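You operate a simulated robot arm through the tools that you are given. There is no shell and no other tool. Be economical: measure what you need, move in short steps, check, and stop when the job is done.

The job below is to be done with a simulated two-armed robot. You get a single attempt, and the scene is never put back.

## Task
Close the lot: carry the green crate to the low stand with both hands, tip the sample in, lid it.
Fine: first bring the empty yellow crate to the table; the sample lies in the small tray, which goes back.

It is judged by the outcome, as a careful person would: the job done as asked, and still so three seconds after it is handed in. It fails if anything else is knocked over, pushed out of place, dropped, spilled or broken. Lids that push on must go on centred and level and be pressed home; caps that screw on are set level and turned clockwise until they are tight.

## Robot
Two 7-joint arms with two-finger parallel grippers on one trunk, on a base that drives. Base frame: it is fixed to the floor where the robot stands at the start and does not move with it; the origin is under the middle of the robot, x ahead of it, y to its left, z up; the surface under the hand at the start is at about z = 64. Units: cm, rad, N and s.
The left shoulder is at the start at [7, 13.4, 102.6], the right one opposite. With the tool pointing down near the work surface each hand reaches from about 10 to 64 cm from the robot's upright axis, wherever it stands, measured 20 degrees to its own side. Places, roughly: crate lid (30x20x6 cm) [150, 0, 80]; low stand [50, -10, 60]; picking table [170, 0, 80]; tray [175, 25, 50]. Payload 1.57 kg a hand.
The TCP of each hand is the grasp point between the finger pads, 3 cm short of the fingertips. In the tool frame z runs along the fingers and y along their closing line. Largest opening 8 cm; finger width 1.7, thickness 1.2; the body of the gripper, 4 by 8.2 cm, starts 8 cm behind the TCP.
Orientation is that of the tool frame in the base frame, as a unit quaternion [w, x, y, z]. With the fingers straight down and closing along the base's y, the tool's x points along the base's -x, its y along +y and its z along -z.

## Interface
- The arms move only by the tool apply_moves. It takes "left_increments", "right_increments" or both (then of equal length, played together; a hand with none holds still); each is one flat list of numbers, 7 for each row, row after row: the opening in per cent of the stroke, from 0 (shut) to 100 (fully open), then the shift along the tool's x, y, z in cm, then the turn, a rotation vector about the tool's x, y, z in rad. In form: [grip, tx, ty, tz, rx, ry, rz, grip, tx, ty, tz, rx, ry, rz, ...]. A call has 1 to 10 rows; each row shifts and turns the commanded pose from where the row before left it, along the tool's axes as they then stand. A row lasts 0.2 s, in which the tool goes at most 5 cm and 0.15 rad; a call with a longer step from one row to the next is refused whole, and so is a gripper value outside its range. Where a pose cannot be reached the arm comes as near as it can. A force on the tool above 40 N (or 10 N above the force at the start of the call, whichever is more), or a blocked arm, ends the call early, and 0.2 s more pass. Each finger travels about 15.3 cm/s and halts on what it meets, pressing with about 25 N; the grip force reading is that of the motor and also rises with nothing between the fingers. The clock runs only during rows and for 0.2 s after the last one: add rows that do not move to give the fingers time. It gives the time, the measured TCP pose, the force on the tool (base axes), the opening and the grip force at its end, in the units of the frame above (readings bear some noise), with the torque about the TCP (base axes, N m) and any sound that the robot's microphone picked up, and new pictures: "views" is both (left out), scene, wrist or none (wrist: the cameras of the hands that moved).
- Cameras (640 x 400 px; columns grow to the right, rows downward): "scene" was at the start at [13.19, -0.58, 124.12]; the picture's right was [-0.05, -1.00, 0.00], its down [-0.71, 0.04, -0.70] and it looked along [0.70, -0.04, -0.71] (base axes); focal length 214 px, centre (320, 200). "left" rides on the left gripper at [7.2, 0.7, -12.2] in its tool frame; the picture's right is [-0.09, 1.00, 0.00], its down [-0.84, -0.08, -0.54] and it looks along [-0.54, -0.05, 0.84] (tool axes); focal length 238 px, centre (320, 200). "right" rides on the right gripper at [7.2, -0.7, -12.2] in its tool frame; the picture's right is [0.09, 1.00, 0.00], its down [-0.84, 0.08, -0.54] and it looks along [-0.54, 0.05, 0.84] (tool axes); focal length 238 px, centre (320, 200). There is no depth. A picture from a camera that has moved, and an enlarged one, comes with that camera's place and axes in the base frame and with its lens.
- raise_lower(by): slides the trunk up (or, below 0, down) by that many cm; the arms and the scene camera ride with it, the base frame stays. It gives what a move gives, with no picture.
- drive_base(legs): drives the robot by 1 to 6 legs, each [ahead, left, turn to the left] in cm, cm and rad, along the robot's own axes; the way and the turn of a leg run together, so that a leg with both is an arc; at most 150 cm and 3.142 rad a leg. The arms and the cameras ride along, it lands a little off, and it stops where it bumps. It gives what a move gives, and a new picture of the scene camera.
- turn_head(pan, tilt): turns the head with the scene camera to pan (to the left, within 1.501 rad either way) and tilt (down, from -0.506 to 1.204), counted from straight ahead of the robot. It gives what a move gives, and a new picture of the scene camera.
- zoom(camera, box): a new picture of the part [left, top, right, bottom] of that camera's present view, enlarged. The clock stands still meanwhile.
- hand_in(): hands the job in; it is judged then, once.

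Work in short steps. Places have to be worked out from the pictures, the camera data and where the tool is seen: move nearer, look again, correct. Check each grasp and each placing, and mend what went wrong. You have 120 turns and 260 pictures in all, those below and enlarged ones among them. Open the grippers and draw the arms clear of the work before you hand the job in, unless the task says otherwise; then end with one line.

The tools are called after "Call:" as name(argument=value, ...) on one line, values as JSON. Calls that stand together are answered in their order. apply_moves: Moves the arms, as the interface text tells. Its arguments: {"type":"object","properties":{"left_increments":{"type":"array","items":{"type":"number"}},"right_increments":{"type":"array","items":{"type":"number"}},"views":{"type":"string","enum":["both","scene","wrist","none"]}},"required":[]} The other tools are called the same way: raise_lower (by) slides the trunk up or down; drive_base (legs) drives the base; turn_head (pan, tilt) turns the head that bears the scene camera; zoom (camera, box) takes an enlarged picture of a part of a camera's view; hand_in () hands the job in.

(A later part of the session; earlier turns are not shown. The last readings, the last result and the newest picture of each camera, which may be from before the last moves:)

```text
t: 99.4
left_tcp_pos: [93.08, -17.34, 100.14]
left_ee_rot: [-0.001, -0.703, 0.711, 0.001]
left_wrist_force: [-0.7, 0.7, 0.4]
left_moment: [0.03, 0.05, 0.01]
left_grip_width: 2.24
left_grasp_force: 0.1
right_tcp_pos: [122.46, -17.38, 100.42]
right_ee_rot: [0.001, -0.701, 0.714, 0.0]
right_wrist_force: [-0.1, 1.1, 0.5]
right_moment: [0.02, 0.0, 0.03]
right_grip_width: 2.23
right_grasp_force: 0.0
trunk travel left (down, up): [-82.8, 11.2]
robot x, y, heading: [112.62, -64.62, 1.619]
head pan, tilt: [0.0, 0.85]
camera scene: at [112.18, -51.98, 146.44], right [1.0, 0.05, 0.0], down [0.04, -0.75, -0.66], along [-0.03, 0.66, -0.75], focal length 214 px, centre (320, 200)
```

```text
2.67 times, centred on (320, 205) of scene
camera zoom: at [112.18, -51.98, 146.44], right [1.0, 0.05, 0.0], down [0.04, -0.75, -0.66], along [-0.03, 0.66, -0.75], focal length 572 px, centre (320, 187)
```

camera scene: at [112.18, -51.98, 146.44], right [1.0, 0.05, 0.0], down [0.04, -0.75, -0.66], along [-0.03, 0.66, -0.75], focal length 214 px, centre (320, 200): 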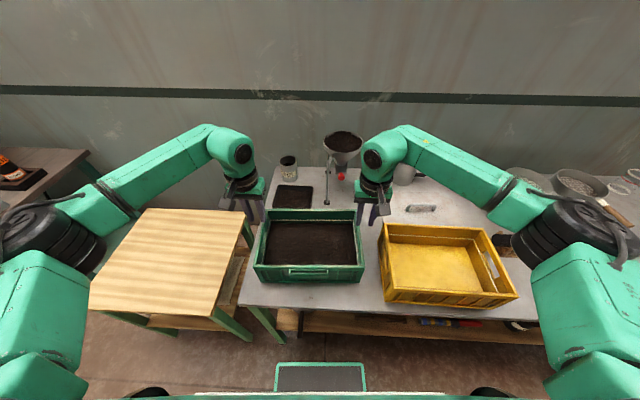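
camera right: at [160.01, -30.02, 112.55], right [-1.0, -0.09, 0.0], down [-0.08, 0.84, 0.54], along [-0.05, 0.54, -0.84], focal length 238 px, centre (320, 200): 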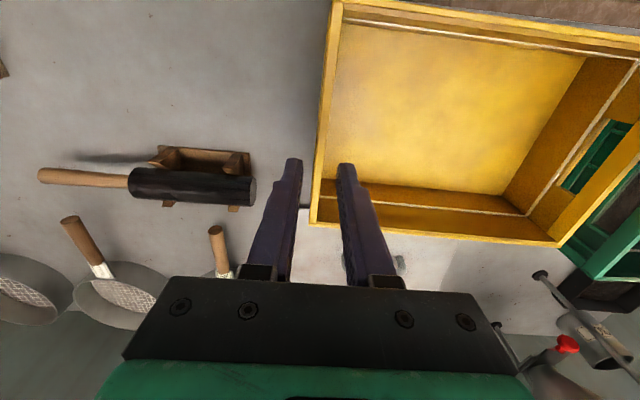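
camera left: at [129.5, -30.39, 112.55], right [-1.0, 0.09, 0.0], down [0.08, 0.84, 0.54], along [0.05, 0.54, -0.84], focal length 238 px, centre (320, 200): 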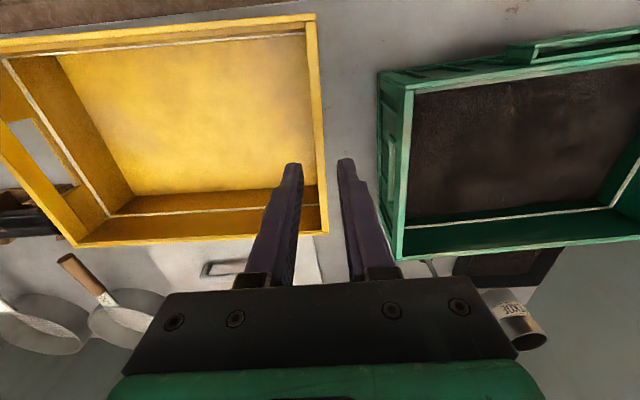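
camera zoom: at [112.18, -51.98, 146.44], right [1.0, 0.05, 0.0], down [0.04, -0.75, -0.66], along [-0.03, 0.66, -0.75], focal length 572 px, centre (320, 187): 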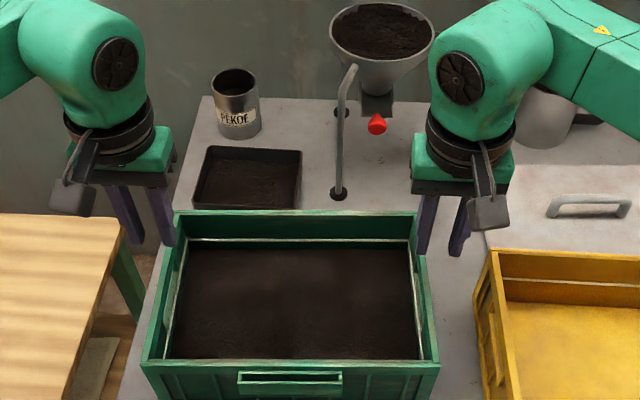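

The fingers straddle both end walls and the crate is yawed about +0.04. I'm aligning, lowering to TCP z≈89 and closing.

Call:
apply_moves(left_increments=[28, 0, 0.1, 3, 0, 0, -0.05, 28, 0, 0, 3, 0, 0, 0, 28, 0, 0, 3, 0, 0, 0, 28, 0, 0, 2.1, 0, 0, 0, 28, 0, 0, 0, 0, 0, 0, 0, 0, 0, 0, 0, 0, 0, 0, 0, 0, 0, 0, 0, 0], right_increments=[28, 0, 0.2, 3, 0, 0, -0.05, 28, 0, 0, 3, 0, 0, 0, 28, 0, 0, 3, 0, 0, 0, 28, 0, 0, 2.3, 0, 0, 0, 28, 0, 0, 0, 0, 0, 0, 0, 0, 0, 0, 0, 0, 0, 0, 0, 0, 0, 0, 0, 0])

```text
t: 101.0
left_tcp_pos: [93.01, -17.66, 89.15]
left_ee_rot: [0.001, 0.72, -0.694, 0.001]
left_wrist_force: [15.3, 3.4, 0.1]
left_moment: [-0.1, 0.44, 0.33]
left_grip_width: 0.78
left_grasp_force: 24.9
right_tcp_pos: [122.26, -17.29, 88.91]
right_ee_rot: [0.0, 0.72, -0.694, 0.0]
right_wrist_force: [-15.0, -4.1, 0.6]
right_moment: [0.36, -0.28, 0.4]
right_grip_width: 0.8
right_grasp_force: 24.9
trunk travel left (down, up): [-82.8, 11.2]
robot x, y, heading: [112.83, -64.43, 1.62]
head pan, tilt: [0.0, 0.85]
camera scene: at [112.0, -51.86, 146.42], right [1.0, 0.05, 0.0], down [0.04, -0.75, -0.66], along [-0.03, 0.66, -0.75], focal length 214 px, centre (320, 200)
camera right: at [123.22, -24.47, 101.06], right [-0.99, -0.13, 0.0], down [-0.11, 0.83, 0.54], along [-0.07, 0.54, -0.84], focal length 238 px, centre (320, 200)
camera left: at [92.78, -24.67, 101.36], right [-1.0, 0.05, 0.0], down [0.05, 0.84, 0.54], along [0.03, 0.54, -0.84], focal length 238 px, centre (320, 200)
```

scene: 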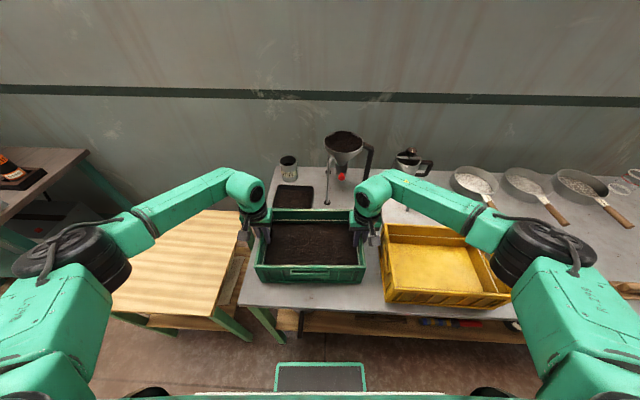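
right: 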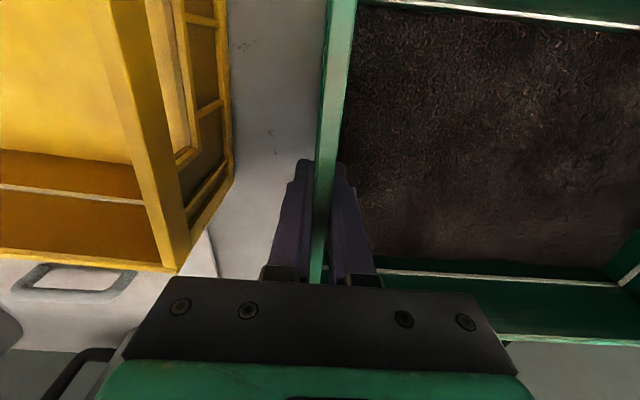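
left: 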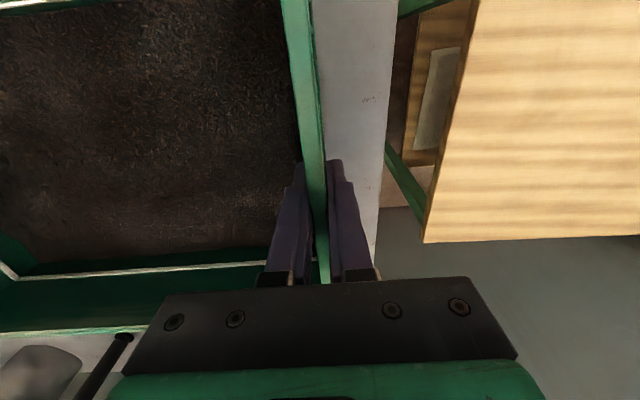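

Gripped. I'm easing 0.2 cm inward on each side, then trial-lifting 3 cm and reading the weight.

Call:
apply_moves(left_increments=[0, 0, -0.2, 0, 0, 0, 0, 0, 0, 0, 0, 0, 0, 0], right_increments=[0, 0, 0.2, 0, 0, 0, 0, 0, 0, 0, 0, 0, 0, 0], views="none")

Call:
raise_lower(by=3)

Call:
zoom(camera="scene", box=[220, 150, 420, 300])

```text
t: 101.6
left_tcp_pos: [93.05, -17.48, 89.02]
left_ee_rot: [0.002, 0.721, -0.693, -0.002]
left_wrist_force: [3.9, -0.2, 2.8]
left_moment: [0.11, -1.21, -0.08]
left_grip_width: 0.79
left_grasp_force: 24.4
right_tcp_pos: [122.3, -17.25, 88.88]
right_ee_rot: [-0.003, 0.719, -0.695, 0.001]
right_wrist_force: [-4.5, -0.2, -0.2]
right_moment: [-0.09, 1.22, 0.25]
right_grip_width: 0.79
right_grasp_force: 25.2
trunk travel left (down, up): [-82.8, 11.2]
robot x, y, heading: [112.84, -64.7, 1.622]
head pan, tilt: [0.0, 0.85]
```

```text
t: 102.4
left_tcp_pos: [92.9, -17.42, 91.97]
left_ee_rot: [0.002, 0.721, -0.693, 0.0]
left_wrist_force: [0.5, 0.9, -3.5]
left_moment: [0.05, -1.25, 0.0]
left_grip_width: 0.8
left_grasp_force: 24.4
right_tcp_pos: [122.2, -17.27, 91.91]
right_ee_rot: [-0.002, 0.719, -0.695, 0.001]
right_wrist_force: [0.2, -1.3, -5.7]
right_moment: [0.02, 0.82, 0.34]
right_grip_width: 0.79
right_grasp_force: 24.7
trunk travel left (down, up): [-85.8, 8.2]
robot x, y, heading: [112.65, -64.71, 1.619]
head pan, tilt: [0.0, 0.85]
```

```text
2.67 times, centred on (320, 225) of scene
camera zoom: at [112.01, -51.77, 149.42], right [1.0, 0.05, 0.0], down [0.04, -0.75, -0.66], along [-0.03, 0.66, -0.75], focal length 572 px, centre (320, 133)
```

zoom: 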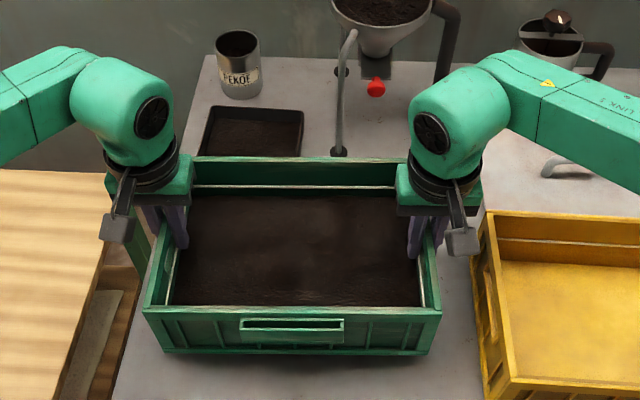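

The crate lifts level, weighing about 0.9 kg. I'll raise it a little more and slide sideways to hold it over the low stand at about (50, −14).

Call:
raise_lower(by=4)

Call:
drive_base(legs=[[0, 30, 0], [5.8, 29.3, -0.04]])

```text
t: 103.2
left_tcp_pos: [93.07, -17.39, 95.97]
left_ee_rot: [0.003, 0.721, -0.693, 0.0]
left_wrist_force: [-4.3, 1.4, -3.2]
left_moment: [0.08, -1.27, 0.01]
left_grip_width: 0.8
left_grasp_force: 25.1
right_tcp_pos: [122.24, -17.1, 95.87]
right_ee_rot: [-0.002, 0.719, -0.695, 0.001]
right_wrist_force: [4.6, -0.9, -5.4]
right_moment: [-0.01, 0.8, 0.37]
right_grip_width: 0.83
right_grasp_force: 25.4
trunk travel left (down, up): [-89.8, 4.2]
robot x, y, heading: [112.57, -64.8, 1.62]
head pan, tilt: [0.0, 0.85]
```

```text
t: 106.9
left_tcp_pos: [34.96, -13.36, 95.94]
left_ee_rot: [-0.003, -0.706, 0.708, 0.001]
left_wrist_force: [-15.9, 1.3, -3.2]
left_moment: [0.0, -1.23, 0.01]
left_grip_width: 0.8
left_grasp_force: 24.7
right_tcp_pos: [64.19, -14.33, 95.83]
right_ee_rot: [0.001, -0.705, 0.709, 0.0]
right_wrist_force: [15.8, -2.6, -5.9]
right_moment: [0.05, 0.78, 0.39]
right_grip_width: 0.81
right_grasp_force: 25.4
trunk travel left (down, up): [-89.8, 4.2]
robot x, y, heading: [52.18, -61.08, 1.578]
head pan, tilt: [0.0, 0.85]
camera scene: at [52.71, -48.44, 153.43], right [1.0, 0.01, 0.0], down [0.01, -0.75, -0.66], along [-0.01, 0.66, -0.75], focal length 214 px, centre (320, 200)
```

scene: 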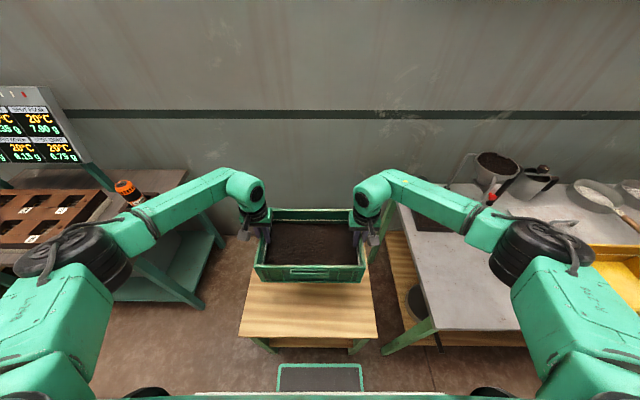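

The crate is centred over the stand (top spans x≈24–74, front edge y≈−34). I'm lowering with the trunk.

Call:
raise_lower(by=-21)

Call:
raise_lower(by=-1.4)

Call:
raise_lower(by=-0.5)

Call:
zoom(camera="scene", box=[200, 150, 440, 330])

```text
t: 109.2
left_tcp_pos: [34.68, -13.33, 74.92]
left_ee_rot: [-0.002, -0.707, 0.707, -0.001]
left_wrist_force: [-2.5, 0.2, -4.4]
left_moment: [0.04, -1.27, -0.01]
left_grip_width: 0.8
left_grasp_force: 24.9
right_tcp_pos: [64.05, -14.38, 74.98]
right_ee_rot: [0.002, -0.704, 0.71, -0.001]
right_wrist_force: [2.1, -0.7, -6.0]
right_moment: [-0.03, 0.98, 0.31]
right_grip_width: 0.82
right_grasp_force: 25.0
trunk travel left (down, up): [-68.8, 25.2]
robot x, y, heading: [52.24, -61.44, 1.583]
head pan, tilt: [0.0, 0.85]
```

```text
t: 109.8
left_tcp_pos: [34.77, -13.29, 73.54]
left_ee_rot: [-0.002, -0.707, 0.707, 0.0]
left_wrist_force: [-2.0, 0.6, -4.4]
left_moment: [0.19, -1.24, -0.04]
left_grip_width: 0.79
left_grasp_force: 24.8
right_tcp_pos: [64.04, -14.31, 73.53]
right_ee_rot: [0.001, -0.705, 0.709, -0.001]
right_wrist_force: [2.9, -0.7, -5.3]
right_moment: [-0.13, 0.94, 0.31]
right_grip_width: 0.79
right_grasp_force: 25.2
trunk travel left (down, up): [-67.4, 26.6]
robot x, y, heading: [52.31, -61.17, 1.579]
head pan, tilt: [0.0, 0.85]
```

```text
t: 110.3
left_tcp_pos: [34.82, -13.42, 73.07]
left_ee_rot: [0.002, 0.708, -0.707, -0.001]
left_wrist_force: [-3.4, 0.2, -2.7]
left_moment: [0.09, -1.25, -0.02]
left_grip_width: 0.82
left_grasp_force: 25.0
right_tcp_pos: [63.96, -14.28, 72.94]
right_ee_rot: [0.001, -0.705, 0.71, -0.001]
right_wrist_force: [2.4, -0.4, -5.5]
right_moment: [0.03, 0.93, 0.36]
right_grip_width: 0.8
right_grasp_force: 25.1
trunk travel left (down, up): [-66.9, 27.1]
robot x, y, heading: [52.46, -61.39, 1.58]
head pan, tilt: [0.0, 0.85]
```

```text
2.22 times, centred on (320, 240) of scene
camera zoom: at [52.46, -48.44, 130.52], right [1.0, 0.01, 0.0], down [0.01, -0.75, -0.66], along [-0.01, 0.66, -0.75], focal length 477 px, centre (320, 111)
```

zoom: 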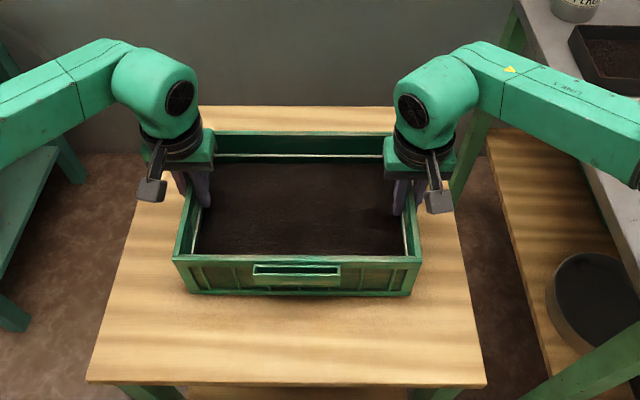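

Almost touching. I'm continuing in 0.4 cm steps until the load goes off.

Call:
raise_lower(by=-0.4)

Call:
raise_lower(by=-0.3)

```text
t: 110.9
left_tcp_pos: [34.87, -13.34, 73.15]
left_ee_rot: [-0.001, 0.708, -0.707, -0.001]
left_wrist_force: [-7.3, 5.0, 17.9]
left_moment: [-0.43, -1.0, -0.13]
left_grip_width: 0.81
left_grasp_force: 25.4
right_tcp_pos: [64.04, -14.32, 72.85]
right_ee_rot: [0.003, -0.704, 0.71, 0.002]
right_wrist_force: [5.4, 5.9, 11.9]
right_moment: [-0.71, 0.77, 0.43]
right_grip_width: 0.81
right_grasp_force: 25.0
trunk travel left (down, up): [-66.5, 27.5]
robot x, y, heading: [52.06, -61.31, 1.576]
head pan, tilt: [0.0, 0.85]
```

```text
t: 111.4
left_tcp_pos: [34.91, -13.53, 72.77]
left_ee_rot: [0.0, 0.707, -0.707, -0.002]
left_wrist_force: [-8.8, 5.6, 19.0]
left_moment: [0.11, -1.43, -0.19]
left_grip_width: 0.8
left_grasp_force: 25.3
right_tcp_pos: [64.06, -14.49, 72.71]
right_ee_rot: [0.004, -0.704, 0.71, 0.003]
right_wrist_force: [8.9, 6.8, 18.4]
right_moment: [0.02, 1.36, 0.44]
right_grip_width: 0.83
right_grasp_force: 24.7
trunk travel left (down, up): [-66.2, 27.8]
robot x, y, heading: [52.22, -61.41, 1.576]
head pan, tilt: [0.0, 0.85]
```

It's resting on the stand. I'm opening and rising.

Call:
apply_moves(left_increments=[28, 0, 0, 0, 0, 0, 0, 28, 0, 0, 0, 0, 0, 0, 28, 0, 0, -2, 0, 0, 0, 28, 0, 0, -4, 0, 0, 0, 28, 0, 0, -4, 0, 0, 0, 28, 0, 0, -3, 0, 0, 0, 28, 0, 0, 0, 0, 0, 0], right_increments=[28, 0, 0, 0, 0, 0, 0, 28, 0, 0, 0, 0, 0, 0, 28, 0, 0, -2, 0, 0, 0, 28, 0, 0, -4, 0, 0, 0, 28, 0, 0, -4, 0, 0, 0, 28, 0, 0, -3, 0, 0, 0, 28, 0, 0, 0, 0, 0, 0])

```text
t: 113.0
left_tcp_pos: [34.72, -13.59, 85.59]
left_ee_rot: [-0.003, -0.707, 0.707, 0.0]
left_wrist_force: [-0.5, 0.7, 0.5]
left_moment: [0.01, 0.01, -0.03]
left_grip_width: 2.25
left_grasp_force: 0.0
right_tcp_pos: [63.98, -14.48, 85.65]
right_ee_rot: [0.001, -0.705, 0.709, -0.001]
right_wrist_force: [0.0, 0.1, -0.3]
right_moment: [-0.03, -0.03, 0.02]
right_grip_width: 2.23
right_grasp_force: 0.1
trunk travel left (down, up): [-66.2, 27.8]
robot x, y, heading: [52.86, -61.29, 1.58]
head pan, tilt: [0.0, 0.85]
camera scene: at [52.48, -48.53, 129.83], right [1.0, 0.01, 0.0], down [0.01, -0.75, -0.66], along [-0.01, 0.66, -0.75], focal length 214 px, centre (320, 200)
camera right: at [64.47, -21.76, 97.77], right [-1.0, -0.08, 0.0], down [-0.07, 0.84, 0.54], along [-0.04, 0.54, -0.84], focal length 238 px, centre (320, 200)
camera left: at [34.27, -20.63, 97.88], right [-1.0, 0.09, 0.0], down [0.08, 0.84, 0.54], along [0.05, 0.54, -0.84], focal length 238 px, centre (320, 200)
```

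scene: 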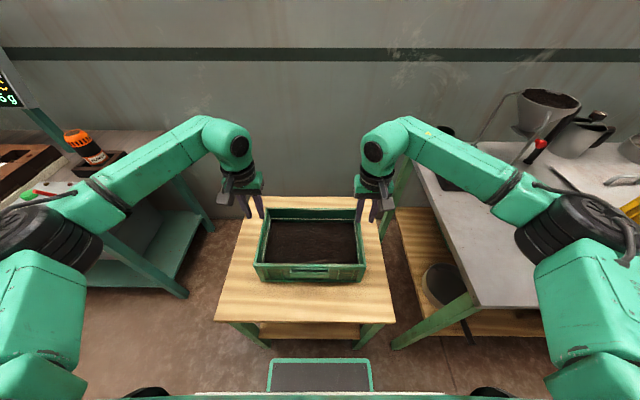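
right: 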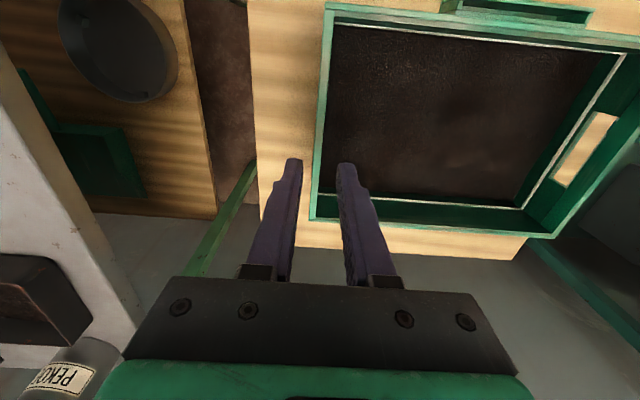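
left: 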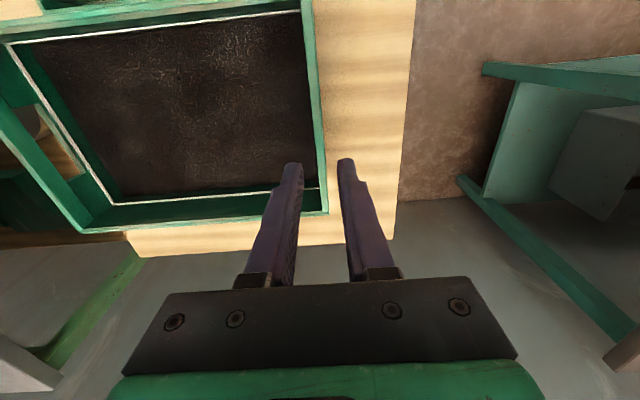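

The green crate stands on the stand at about (49.5, −14). Before fetching the tray I'll raise up and test, empty-handed here, whether the right hand can roll until its fingers point left, which is the tipping motion.

Call:
raise_lower(by=20)

Call:
apply_moves(right_increments=[28, 0, 0, 0, -0.15, 0, 0, 28, 0, 0, 0, -0.15, 0, 0, 28, 0, 0, 0, -0.15, 0, 0, 28, 0, 0, 0, -0.15, 0, 0, 28, 0, 0, 0, -0.15, 0, 0, 28, 0, 0, 0, -0.15, 0, 0, 28, 0, 0, 0, -0.15, 0, 0, 28, 0, 0, 0, -0.15, 0, 0, 28, 0, 0, 0, -0.15, 0, 0, 28, 0, 0, 0, -0.15, 0, 0], left_increments=[28, 0, 1.5, -1, 0, 0, 0, 28, 0, 1.5, -1, 0, 0, 0, 28, 0, 1.5, -1, 0, 0, 0, 28, 0, 1.5, -1, 0, 0, 0, 28, 0, 1.5, -1, 0, 0, 0, 28, 0, 0, 0, 0, 0, 0, 28, 0, 0, 0, 0, 0, 0, 28, 0, 0, 0, 0, 0, 0, 28, 0, 0, 0, 0, 0, 0, 28, 0, 0, 0, 0, 0, 0], views="scene")

```text
t: 115.2
left_tcp_pos: [34.76, -13.55, 105.48]
left_ee_rot: [-0.001, -0.707, 0.707, 0.0]
left_wrist_force: [0.1, -0.4, 0.3]
left_moment: [0.0, -0.02, -0.03]
left_grip_width: 2.25
left_grasp_force: 0.1
right_tcp_pos: [63.94, -14.59, 105.69]
right_ee_rot: [0.002, -0.705, 0.71, 0.0]
right_wrist_force: [-0.3, -0.7, -1.0]
right_moment: [0.03, -0.02, 0.0]
right_grip_width: 2.25
right_grasp_force: 0.2
trunk travel left (down, up): [-86.2, 7.8]
robot x, y, heading: [52.66, -61.61, 1.575]
head pan, tilt: [0.0, 0.85]
```

```text
t: 117.3
left_tcp_pos: [27.08, -13.46, 110.55]
left_ee_rot: [0.001, 0.707, -0.707, 0.0]
left_wrist_force: [0.5, 0.0, 0.5]
left_moment: [-0.02, 0.0, 0.01]
left_grip_width: 2.25
left_grasp_force: 0.0
right_tcp_pos: [63.9, -14.65, 105.44]
right_ee_rot: [-0.353, -0.608, 0.617, 0.354]
right_wrist_force: [0.1, 0.3, -0.1]
right_moment: [0.01, -0.02, -0.01]
right_grip_width: 2.24
right_grasp_force: 0.1
right hand out of reach, approached as far as the arm can: row 8, 9, 10
trunk travel left (down, up): [-86.2, 7.8]
robot x, y, heading: [52.94, -60.99, 1.58]
head pan, tilt: [0.0, 0.85]
camera scene: at [52.39, -48.56, 149.84], right [1.0, 0.01, 0.0], down [0.01, -0.75, -0.66], along [-0.01, 0.66, -0.75], focal length 214 px, centre (320, 200)
```

scene: 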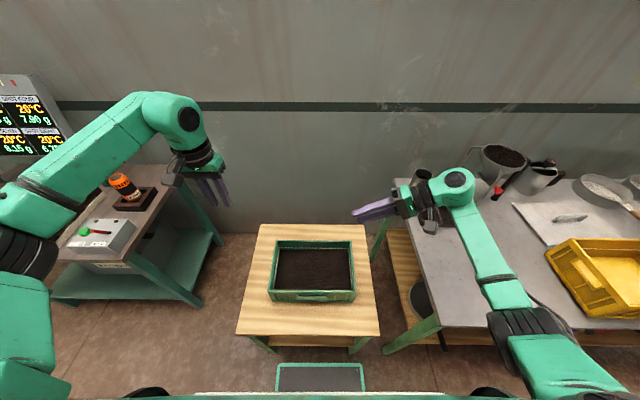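

Roll reaches only about 60°. I'll undo it and test the pitch motion (fingers swinging up to point forward and beyond).

Call:
apply_moves(right_increments=[28, 0, 0, 0, 0.15, 0, 0, 28, 0, 0, 0, 0.15, 0, 0, 28, 0, 0, 0, 0.15, 0, 0, 28, 0, 0, 0, 0.15, 0, 0, 28, 0, 0, 0, 0.15, 0, 0, 28, 0, 0, 0, 0.15, 0, 0, 28, 0, 0, 0, 0.145, 0, 0, 28, 0, 0, 0, 0, 0, 0], views="none")

Call:
apply_moves(right_increments=[28, 0, 0, 0, 0, -0.15, 0, 28, 0, 0, 0, 0, -0.15, 0, 28, 0, 0, 0, 0, -0.15, 0, 28, 0, 0, 0, 0, -0.15, 0, 28, 0, 0, 0, 0, -0.15, 0, 28, 0, 0, 0, 0, -0.15, 0, 28, 0, 0, 0, 0, -0.15, 0, 28, 0, 0, 0, 0, -0.15, 0, 28, 0, 0, 0, 0, -0.15, 0, 28, 0, 0, 0, 0, -0.15, 0], views="none")

Call:
apply_moves(right_increments=[28, 0, 0, 0, 0, -0.15, 0, 28, 0, 0, 0, 0, -0.15, 0, 28, 0, 0, 0, 0, -0.15, 0, 28, 0, 0, 0, 0, -0.15, 0, 28, 0, 0, 0, 0, -0.15, 0, 28, 0, 0, 0, 0, 0, 0], views="scene")

```text
t: 119.2
left_tcp_pos: [27.18, -13.47, 110.48]
left_ee_rot: [0.002, 0.707, -0.707, -0.001]
left_wrist_force: [-0.1, 0.1, -0.8]
left_moment: [0.01, 0.04, -0.01]
left_grip_width: 2.26
left_grasp_force: 0.1
right_tcp_pos: [64.03, -14.54, 105.6]
right_ee_rot: [-0.003, -0.702, 0.712, -0.002]
right_wrist_force: [-0.2, -0.3, 0.1]
right_moment: [-0.01, 0.04, -0.01]
right_grip_width: 2.24
right_grasp_force: 0.1
trunk travel left (down, up): [-86.2, 7.8]
robot x, y, heading: [52.71, -61.45, 1.58]
head pan, tilt: [0.0, 0.85]
```

```text
t: 121.3
left_tcp_pos: [27.03, -13.5, 110.43]
left_ee_rot: [0.001, 0.707, -0.707, 0.001]
left_wrist_force: [0.1, 0.4, -0.1]
left_moment: [-0.03, -0.04, -0.04]
left_grip_width: 2.26
left_grasp_force: 0.1
right_tcp_pos: [63.04, -14.56, 105.62]
right_ee_rot: [0.434, -0.555, 0.56, 0.436]
right_wrist_force: [-0.5, -0.2, 0.1]
right_moment: [-0.05, -0.01, -0.01]
right_grip_width: 2.27
right_grasp_force: 0.0
right hand out of reach, approached as far as the arm can: row 7, 8
trunk travel left (down, up): [-86.2, 7.8]
robot x, y, heading: [52.55, -60.98, 1.58]
head pan, tilt: [0.0, 0.85]
```

```text
t: 122.8
left_tcp_pos: [27.27, -13.61, 110.6]
left_ee_rot: [-0.002, -0.707, 0.707, 0.0]
left_wrist_force: [0.3, 0.6, 0.0]
left_moment: [0.0, 0.0, 0.0]
left_grip_width: 2.26
left_grasp_force: 0.0
right_tcp_pos: [51.69, -10.1, 116.73]
right_ee_rot: [0.606, -0.359, 0.37, 0.605]
right_wrist_force: [-0.1, -0.8, -0.3]
right_moment: [0.03, -0.02, -0.01]
right_grip_width: 2.23
right_grasp_force: 0.0
right hand out of reach, approached as far as the arm can: row 1, 2, 3, 4, 5
trunk travel left (down, up): [-86.2, 7.8]
robot x, y, heading: [52.15, -61.24, 1.583]
head pan, tilt: [0.0, 0.85]
camera scene: at [52.59, -48.61, 149.84], right [1.0, 0.01, 0.0], down [0.01, -0.75, -0.66], along [-0.01, 0.66, -0.75], focal length 214 px, centre (320, 200)
```

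scene: 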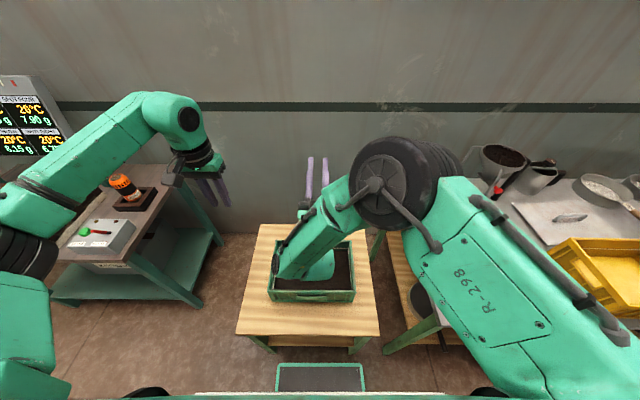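

Pitch works: the hand reached about 118° (fingers pointing forward and up) at TCP ≈ (51.7, −10, 117). I'll test how much further it goes.

Call:
apply_moves(right_increments=[28, 0, 0, 0, 0, -0.15, 0, 28, 0, 0, 0, 0, -0.15, 0, 28, 0, 0, 0, 0, -0.1, 0, 28, 0, 0, 0, 0, 0, 0], views="both")

```text
t: 123.8
left_tcp_pos: [27.09, -13.5, 110.46]
left_ee_rot: [0.001, 0.708, -0.706, -0.001]
left_wrist_force: [-1.1, -0.3, -0.4]
left_moment: [-0.02, -0.04, 0.04]
left_grip_width: 2.23
left_grasp_force: 0.0
right_tcp_pos: [52.4, -7.94, 133.37]
right_ee_rot: [0.671, -0.233, 0.259, 0.654]
right_wrist_force: [0.8, -0.4, -0.1]
right_moment: [0.01, 0.02, -0.02]
right_grip_width: 2.24
right_grasp_force: 0.1
right hand out of reach, approached as far as the arm can: row 1, 2, 3
trunk travel left (down, up): [-86.2, 7.8]
robot x, y, heading: [52.47, -61.3, 1.58]
head pan, tilt: [0.0, 0.85]
camera scene: at [52.37, -48.56, 149.84], right [1.0, 0.01, 0.0], down [0.01, -0.75, -0.66], along [-0.01, 0.66, -0.75], focal length 214 px, centre (320, 200)
camera right: at [52.51, -10.57, 119.37], right [-0.99, 0.11, -0.03], down [-0.11, -0.98, 0.14], along [-0.02, 0.14, 0.99], focal length 238 px, centre (320, 200)
```

scene: 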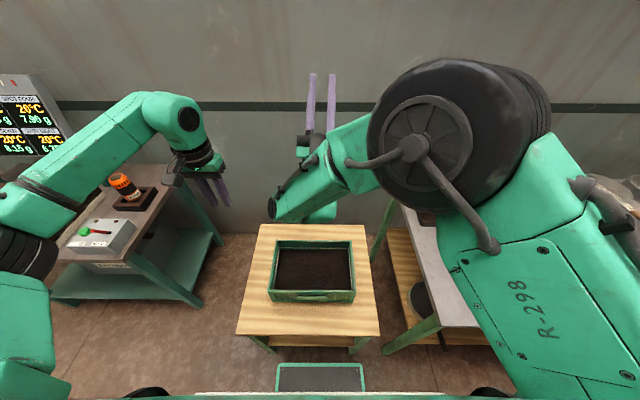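
right: 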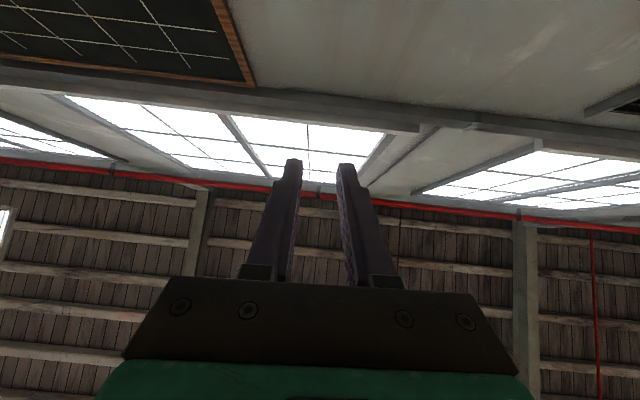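

It goes to 140°, with the hand rising as it turns. For a short fall I'll pour with the trunk lower and the hand at about shoulder height, so I'll rehearse: trunk down 20, then rotate back level in place.

Call:
raise_lower(by=-20)

Call:
apply_moves(right_increments=[28, 0, 0, 0, 0, 0.15, 0, 28, 0, 0, 0, 0, 0.15, 0, 28, 0, 0, 0, 0, 0.15, 0, 28, 0, 0, 0, 0, 0.15, 0, 28, 0, 0, 0, 0, 0.15, 0, 28, 0, 0, 0, 0, 0.15, 0, 28, 0, 0, 0, 0, 0.15, 0, 28, 0, 0, 0, 0, 0.15, 0, 28, 0, 0, 0, 0, 0.15, 0, 28, 0, 0, 0, 0, 0.15, 0], views="none")

Call:
apply_moves(right_increments=[28, 0, 0, 0, 0, 0.15, 0, 28, 0, 0, 0, 0, 0.15, 0, 28, 0, 0, 0, 0, 0.15, 0, 28, 0, 0, 0, 0, 0.15, 0, 28, 0, 0, 0, 0, 0.15, 0, 28, 0, 0, 0, 0, 0.15, 0, 28, 0, 0, 0, 0, 0, 0], views="scene")

```text
t: 125.9
left_tcp_pos: [27.29, -13.51, 90.64]
left_ee_rot: [0.001, 0.708, -0.707, -0.001]
left_wrist_force: [-0.3, 0.0, -0.6]
left_moment: [-0.02, -0.02, 0.03]
left_grip_width: 2.26
left_grasp_force: 0.1
right_tcp_pos: [52.34, -8.16, 114.09]
right_ee_rot: [0.671, -0.227, 0.26, 0.656]
right_wrist_force: [-0.2, -0.4, 0.6]
right_moment: [0.01, -0.01, 0.02]
right_grip_width: 2.24
right_grasp_force: 0.0
trunk travel left (down, up): [-66.2, 27.8]
robot x, y, heading: [52.34, -61.37, 1.579]
head pan, tilt: [0.0, 0.85]
```

```text
t: 128.1
left_tcp_pos: [27.18, -13.44, 90.51]
left_ee_rot: [0.003, 0.707, -0.707, -0.001]
left_wrist_force: [0.2, -0.4, -0.7]
left_moment: [-0.03, 0.01, 0.0]
left_grip_width: 2.26
left_grasp_force: 0.1
right_tcp_pos: [51.19, -8.73, 113.96]
right_ee_rot: [0.318, -0.624, 0.635, 0.326]
right_wrist_force: [0.8, 0.0, 0.0]
right_moment: [0.02, 0.02, 0.01]
right_grip_width: 2.24
right_grasp_force: 0.1
trunk travel left (down, up): [-66.2, 27.8]
robot x, y, heading: [52.52, -61.11, 1.579]
head pan, tilt: [0.0, 0.85]
```

```text
t: 129.7
left_tcp_pos: [27.22, -13.52, 90.53]
left_ee_rot: [-0.002, -0.707, 0.707, 0.001]
left_wrist_force: [0.4, 0.4, 0.1]
left_moment: [-0.03, -0.02, 0.01]
left_grip_width: 2.24
left_grasp_force: 0.0
right_tcp_pos: [51.89, -10.41, 113.3]
right_ee_rot: [0.01, -0.704, 0.71, 0.021]
right_wrist_force: [0.2, -0.1, 0.1]
right_moment: [0.01, 0.0, 0.04]
right_grip_width: 2.22
right_grasp_force: 0.0
right hand out of reach, approached as far as the arm can: row 6
trunk travel left (down, up): [-66.2, 27.8]
robot x, y, heading: [52.55, -61.16, 1.581]
head pan, tilt: [0.0, 0.85]
camera scene: at [52.5, -48.58, 129.84], right [1.0, 0.01, 0.0], down [0.01, -0.75, -0.66], along [-0.01, 0.66, -0.75], focal length 214 px, centre (320, 200)
```

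scene: 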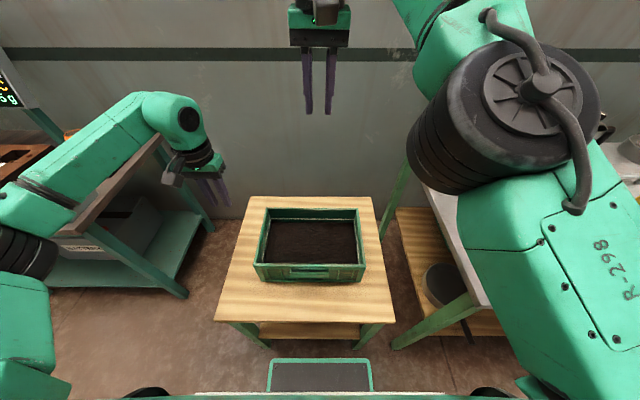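

The full tip (0 → 140°) can be done in place at shoulder height. The tray's left wall is the open side, since the hopper leg is close on the right, so the left hand will take it. I'm drawing the hands to safe poses and driving to the tray.

Call:
apply_moves(right_increments=[28, 3, -2, 0, 0, 0, 0, 28, 3, -2, 0, 0, 0, 0, 28, 3, -2, 0, 0, 0, 0, 28, 3, -2, 0, 0, 0, 0, 28, 3, -2, 0, 0, 0, 0], left_increments=[28, 0, -1, -2, 0, 0, 0, 28, 0, -1, -2, 0, 0, 0, 28, 0, -1, -2, 0, 0, 0, 28, 0, -1, -2, 0, 0, 0, 28, 0, -1, -2, 0, 0, 0], views="none")

Call:
drive_base(legs=[[0, -54.5, 0], [2, 0, 0]])

Call:
zoom(camera="left", box=[0, 0, 640, 400])

```text
t: 130.9
left_tcp_pos: [32.35, -13.47, 100.61]
left_ee_rot: [-0.002, -0.707, 0.707, 0.001]
left_wrist_force: [-0.1, 0.0, -0.1]
left_moment: [-0.02, 0.04, 0.02]
left_grip_width: 2.24
left_grasp_force: 0.0
right_tcp_pos: [61.66, -25.19, 112.52]
right_ee_rot: [0.011, -0.703, 0.711, 0.023]
right_wrist_force: [0.3, 0.2, -0.4]
right_moment: [0.03, 0.04, -0.02]
right_grip_width: 2.24
right_grasp_force: 0.0
trunk travel left (down, up): [-66.2, 27.8]
robot x, y, heading: [52.55, -61.07, 1.581]
head pan, tilt: [0.0, 0.85]
```

```text
t: 134.4
left_tcp_pos: [85.61, -11.17, 100.6]
left_ee_rot: [0.001, 0.709, -0.705, -0.001]
left_wrist_force: [0.2, -0.2, 0.6]
left_moment: [0.03, -0.01, 0.0]
left_grip_width: 2.24
left_grasp_force: 0.0
right_tcp_pos: [115.09, -22.71, 112.5]
right_ee_rot: [0.013, -0.705, 0.708, 0.024]
right_wrist_force: [-0.6, -0.7, 0.2]
right_moment: [0.05, -0.02, 0.0]
right_grip_width: 2.21
right_grasp_force: 0.0
trunk travel left (down, up): [-66.2, 27.8]
robot x, y, heading: [106.28, -59.0, 1.587]
head pan, tilt: [0.0, 0.85]
camera scene: at [106.15, -46.41, 129.89], right [1.0, 0.01, 0.0], down [0.01, -0.75, -0.66], along [-0.01, 0.66, -0.75], focal length 214 px, centre (320, 200)
```

scene: 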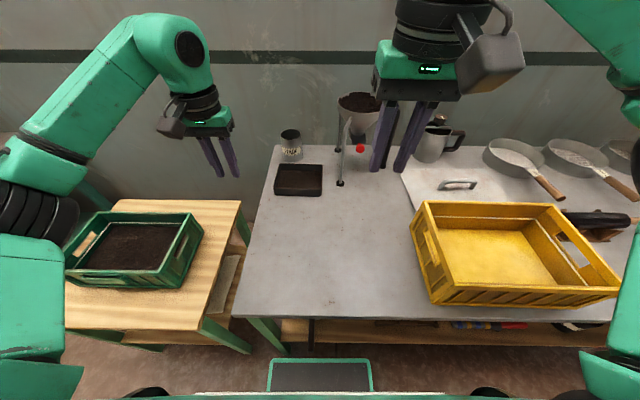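

```text
1.00 times, centred on (320, 200) of left (not enlarged: the box is as wide or as high as the picture)
camera zoom: at [85.15, -18.36, 112.86], right [-1.0, 0.09, 0.0], down [0.07, 0.84, 0.54], along [0.04, 0.54, -0.84], focal length 238 px, centre (320, 200)
```

zoom: 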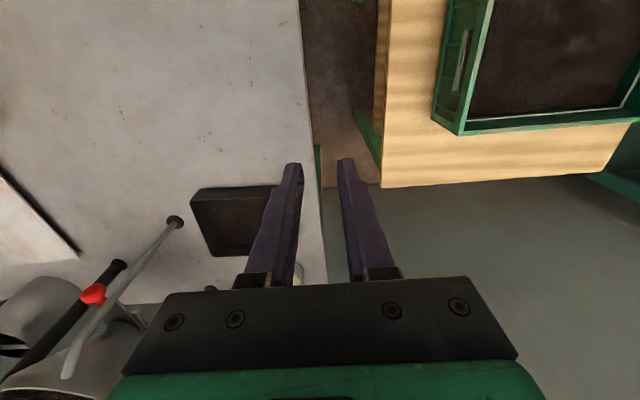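

I'll enlarge the tray to locate its left wall accurately.

Call:
zoom(camera="scene", box=[250, 110, 370, 210])

```text
4.00 times, centred on (310, 160) of scene
camera zoom: at [106.15, -46.41, 129.89], right [1.0, 0.01, 0.0], down [0.01, -0.75, -0.66], along [-0.01, 0.66, -0.75], focal length 858 px, centre (360, 360)
```

zoom: 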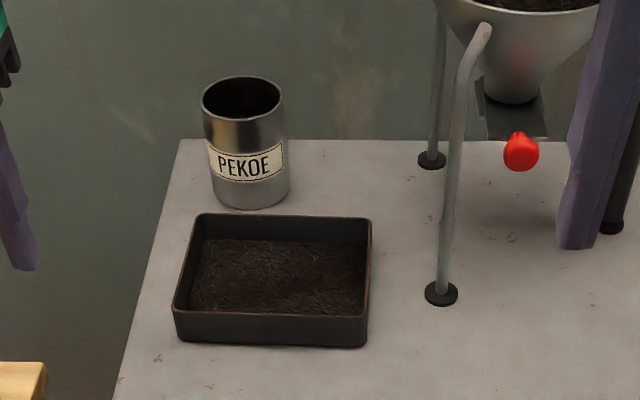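

The tray spans x≈91.3–106, y≈−1..10, rim z≈84. I'm moving the left hand above the middle of its left wall.

Call:
apply_moves(left_increments=[28, -3.04, -1.22, 2.4, 0, 0, 0, 28, -3.04, -1.22, 2.4, 0, 0, 0, 28, -3.04, -1.22, 2.4, 0, 0, 0, 28, -3.04, -1.22, 2.4, 0, 0, 0, 28, -3.04, -1.22, 2.3, 0, 0, 0, 28, 0, 0, 0, 0, 0, 0])

Call:
zoom(camera="scene", box=[250, 110, 370, 210])

```text
t: 135.8
left_tcp_pos: [93.14, 1.02, 87.88]
left_ee_rot: [0.001, 0.709, -0.705, -0.002]
left_wrist_force: [0.1, -0.6, 0.0]
left_moment: [0.01, -0.03, 0.01]
left_grip_width: 2.24
left_grasp_force: 0.0
left hand out of reach, approached as far as the arm can: row 5
right_tcp_pos: [115.13, -22.32, 112.4]
right_ee_rot: [0.011, -0.705, 0.709, 0.022]
right_wrist_force: [0.0, -0.4, 0.0]
right_moment: [-0.02, -0.02, -0.01]
right_grip_width: 2.22
right_grasp_force: 0.0
trunk travel left (down, up): [-66.2, 27.8]
robot x, y, heading: [106.23, -58.92, 1.587]
head pan, tilt: [0.0, 0.85]
camera scene: at [106.19, -46.0, 129.84], right [1.0, 0.01, 0.0], down [0.01, -0.75, -0.66], along [-0.01, 0.66, -0.75], focal length 214 px, centre (320, 200)
camera left: at [92.73, -6.03, 100.17], right [-1.0, 0.09, 0.0], down [0.07, 0.84, 0.54], along [0.04, 0.54, -0.84], focal length 238 px, centre (320, 200)
```

scene: 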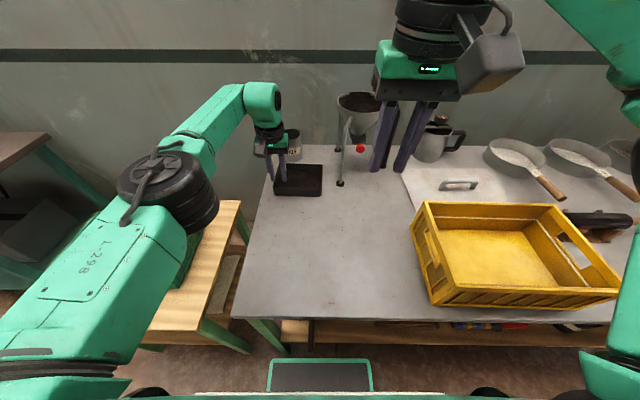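
left: 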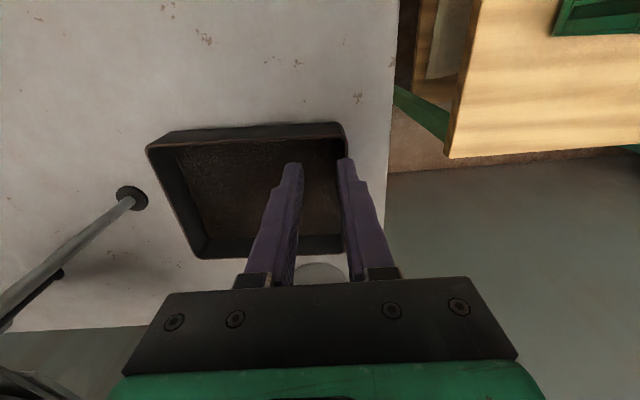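

```text
4.00 times, centred on (310, 160) of scene
camera zoom: at [106.19, -46.0, 129.84], right [1.0, 0.01, 0.0], down [0.01, -0.75, -0.66], along [-0.01, 0.66, -0.75], focal length 858 px, centre (360, 360)
```

zoom: 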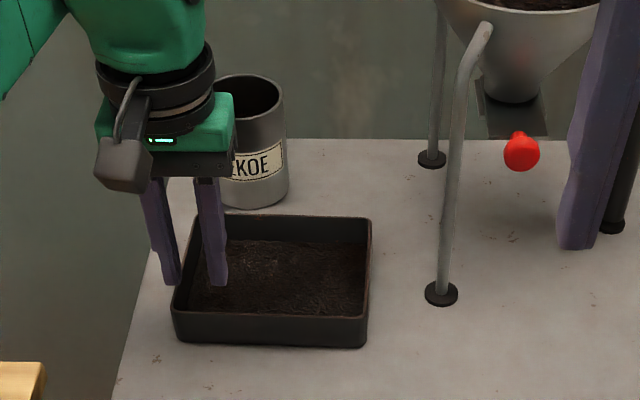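

The reach ends at y≈1. Pitching the fingers forward a little (0.2 rad) will gain the last 3 cm. I also need to shift 1.4 cm left.

Call:
apply_moves(left_increments=[28, 0, 0.75, 0, 0, -0.1, 0, 28, 0, 0.7, 0, 0, -0.1, 0, 28, -1.47, 0, 0.3, 0, 0, 0, 28, -1.47, 0, 0.3, 0, 0, 0, 28, 0, 0, 0, 0, 0, 0], views="wrist")

Call:
zoom(camera="scene", box=[250, 110, 370, 210])

```text
t: 137.0
left_tcp_pos: [91.67, 4.09, 88.2]
left_ee_rot: [-0.069, 0.705, -0.702, -0.071]
left_wrist_force: [-1.1, -0.1, 0.4]
left_moment: [0.01, 0.02, 0.03]
left_grip_width: 2.23
left_grasp_force: 0.1
right_tcp_pos: [115.1, -22.61, 112.47]
right_ee_rot: [0.012, -0.705, 0.709, 0.022]
right_wrist_force: [-0.8, -0.1, -0.1]
right_moment: [0.01, 0.0, -0.01]
right_grip_width: 2.26
right_grasp_force: 0.0
trunk travel left (down, up): [-66.2, 27.8]
robot x, y, heading: [106.44, -58.86, 1.588]
head pan, tilt: [0.0, 0.85]
camera left: at [91.26, -5.35, 98.8], right [-1.0, 0.09, 0.02], down [0.08, 0.71, 0.7], along [0.04, 0.69, -0.72], focal length 238 px, centre (320, 200)
```

left: 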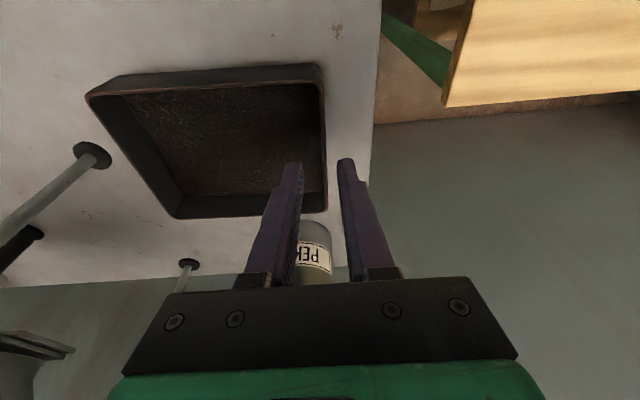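

```text
4.00 times, centred on (310, 160) of scene
camera zoom: at [106.16, -46.07, 129.84], right [1.0, 0.01, 0.0], down [0.01, -0.75, -0.66], along [-0.01, 0.66, -0.75], focal length 858 px, centre (360, 360)
```

zoom: 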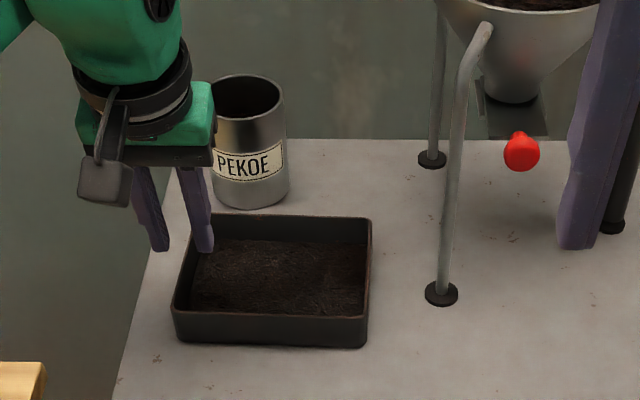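

The fingers straddle the left wall. I'm lowering 4 cm and closing.

Call:
apply_moves(left_increments=[28, 0.4, 0, 1.96, 0, 0, 0, 28, 0.38, 0, 1.9, 0, 0, 0, 28, 0, 0, 0, 0, 0, 0, 0, 0, 0, 0, 0, 0, 0, 0, 0, 0, 0, 0, 0, 0, 0, 0, 0, 0, 0, 0, 0], views="wrist")

Call:
zoom(camera="scene", box=[250, 110, 370, 210])

```text
t: 138.4
left_tcp_pos: [91.83, 3.87, 84.38]
left_ee_rot: [-0.069, 0.705, -0.702, -0.071]
left_wrist_force: [0.4, -0.8, -0.1]
left_moment: [0.0, -0.07, -0.06]
left_grip_width: 0.24
left_grasp_force: 23.2
right_tcp_pos: [115.07, -22.45, 112.43]
right_ee_rot: [0.011, -0.705, 0.709, 0.023]
right_wrist_force: [0.0, 0.4, 0.6]
right_moment: [0.0, -0.02, 0.02]
right_grip_width: 2.23
right_grasp_force: 0.0
trunk travel left (down, up): [-66.2, 27.8]
robot x, y, heading: [105.98, -58.82, 1.589]
head pan, tilt: [0.0, 0.85]
camera left: at [91.41, -5.44, 94.89], right [-1.0, 0.09, 0.02], down [0.08, 0.71, 0.7], along [0.04, 0.69, -0.72], focal length 238 px, centre (320, 200)
```

left: 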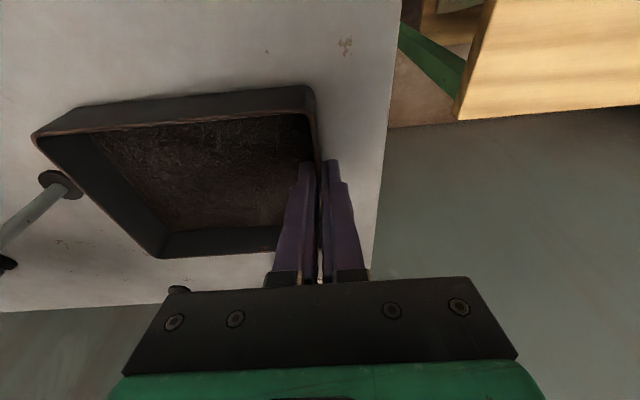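

```text
4.00 times, centred on (310, 160) of scene
camera zoom: at [106.2, -46.03, 129.84], right [1.0, 0.01, 0.0], down [0.01, -0.75, -0.66], along [-0.01, 0.66, -0.75], focal length 858 px, centre (360, 360)
```

zoom: 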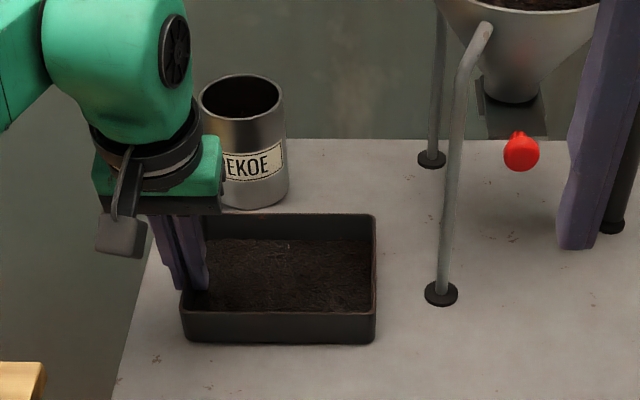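

Gripped on a thin wall (0.24 cm); the tray moved only about half a cm. Trial lift of 3 cm.

Call:
raise_lower(by=3)

Call:
zoom(camera="scene", box=[250, 110, 370, 210])

```text
t: 139.2
left_tcp_pos: [91.91, 4.1, 87.26]
left_ee_rot: [-0.069, 0.706, -0.702, -0.071]
left_wrist_force: [-0.3, -0.6, -1.8]
left_moment: [-0.04, 0.11, 0.02]
left_grip_width: 0.23
left_grasp_force: 23.8
right_tcp_pos: [115.1, -22.44, 115.42]
right_ee_rot: [0.011, -0.705, 0.709, 0.022]
right_wrist_force: [0.1, 0.0, 0.6]
right_moment: [0.0, -0.03, 0.01]
right_grip_width: 2.24
right_grasp_force: 0.1
trunk travel left (down, up): [-69.2, 24.8]
robot x, y, heading: [106.14, -58.7, 1.586]
head pan, tilt: [0.0, 0.85]
```

```text
4.00 times, centred on (310, 160) of scene
camera zoom: at [106.19, -45.96, 132.84], right [1.0, 0.01, 0.0], down [0.01, -0.75, -0.66], along [-0.01, 0.66, -0.75], focal length 858 px, centre (360, 360)
```

zoom: 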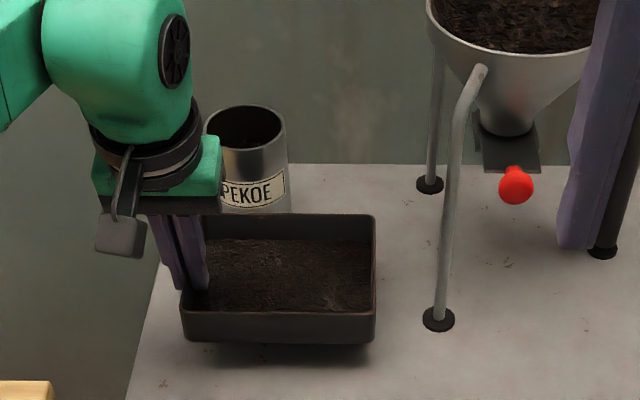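

The tray hangs level. I'll raise it 5 cm, draw it back away from the can and hopper, and move the right hand aside.

Call:
raise_lower(by=5)

Call:
apply_moves(left_increments=[0, 0.9, 0, -0.18, 0, 0, 0, 0, 1.5, 0, -0.3, 0, 0, 0, 0, 2, 0, -0.4, 0, 0, 0, 0, 2, 0, -0.4, 0, 0, 0, 0, 2, 0, -0.4, 0, 0, 0, 0, 2, 0, -0.4, 0, 0, 0, 0, 1.5, 0, -0.3, 0, 0, 0, 0, 0.9, 0, -0.18, 0, 0, 0], right_increments=[28, 0, -1.5, 0, 0, 0, 0, 28, 0, -1.5, 0, 0, 0, 0, 28, 0, -1.5, 0, 0, 0, 0, 28, 0, -1.5, 0, 0, 0, 0, 28, 0, -1.5, 0, 0, 0, 0, 28, 0, -1.5, 0, 0, 0, 0, 28, 0, -1.5, 0, 0, 0, 0, 28, 0, -1.5, 0, 0, 0, 0], views="scene")

```text
t: 140.1
left_tcp_pos: [91.94, 3.98, 92.12]
left_ee_rot: [-0.068, 0.705, -0.702, -0.071]
left_wrist_force: [0.1, -0.3, -1.9]
left_moment: [0.01, 0.13, -0.01]
left_grip_width: 0.26
left_grasp_force: 24.4
right_tcp_pos: [115.13, -22.4, 120.4]
right_ee_rot: [0.012, -0.705, 0.709, 0.022]
right_wrist_force: [0.2, 0.3, 0.5]
right_moment: [0.03, -0.06, 0.02]
right_grip_width: 2.24
right_grasp_force: 0.0
trunk travel left (down, up): [-74.2, 19.8]
robot x, y, heading: [105.94, -58.52, 1.587]
head pan, tilt: [0.0, 0.85]
```

```text
t: 141.9
left_tcp_pos: [91.91, -9.04, 92.23]
left_ee_rot: [-0.068, 0.705, -0.703, -0.072]
left_wrist_force: [0.4, -0.9, -1.1]
left_moment: [0.01, 0.1, -0.03]
left_grip_width: 0.22
left_grasp_force: 23.6
right_tcp_pos: [127.17, -22.56, 120.1]
right_ee_rot: [0.012, -0.706, 0.708, 0.022]
right_wrist_force: [-0.7, 0.6, 0.6]
right_moment: [0.0, -0.01, 0.05]
right_grip_width: 2.22
right_grasp_force: 0.1
trunk travel left (down, up): [-74.2, 19.8]
robot x, y, heading: [106.04, -58.44, 1.581]
head pan, tilt: [0.0, 0.85]
camera scene: at [106.25, -46.06, 137.84], right [1.0, 0.01, 0.0], down [0.01, -0.75, -0.66], along [-0.01, 0.66, -0.75], focal length 214 px, centre (320, 200)
```

scene: 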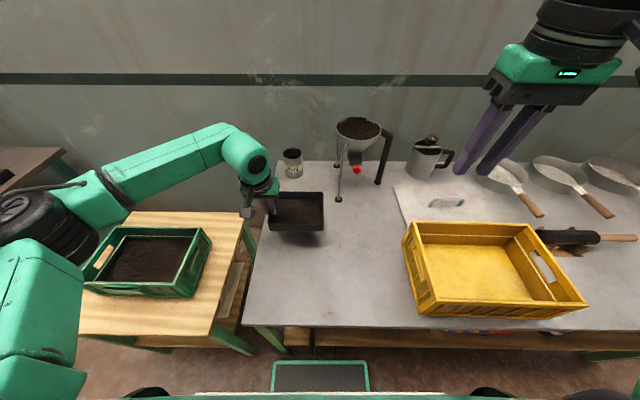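

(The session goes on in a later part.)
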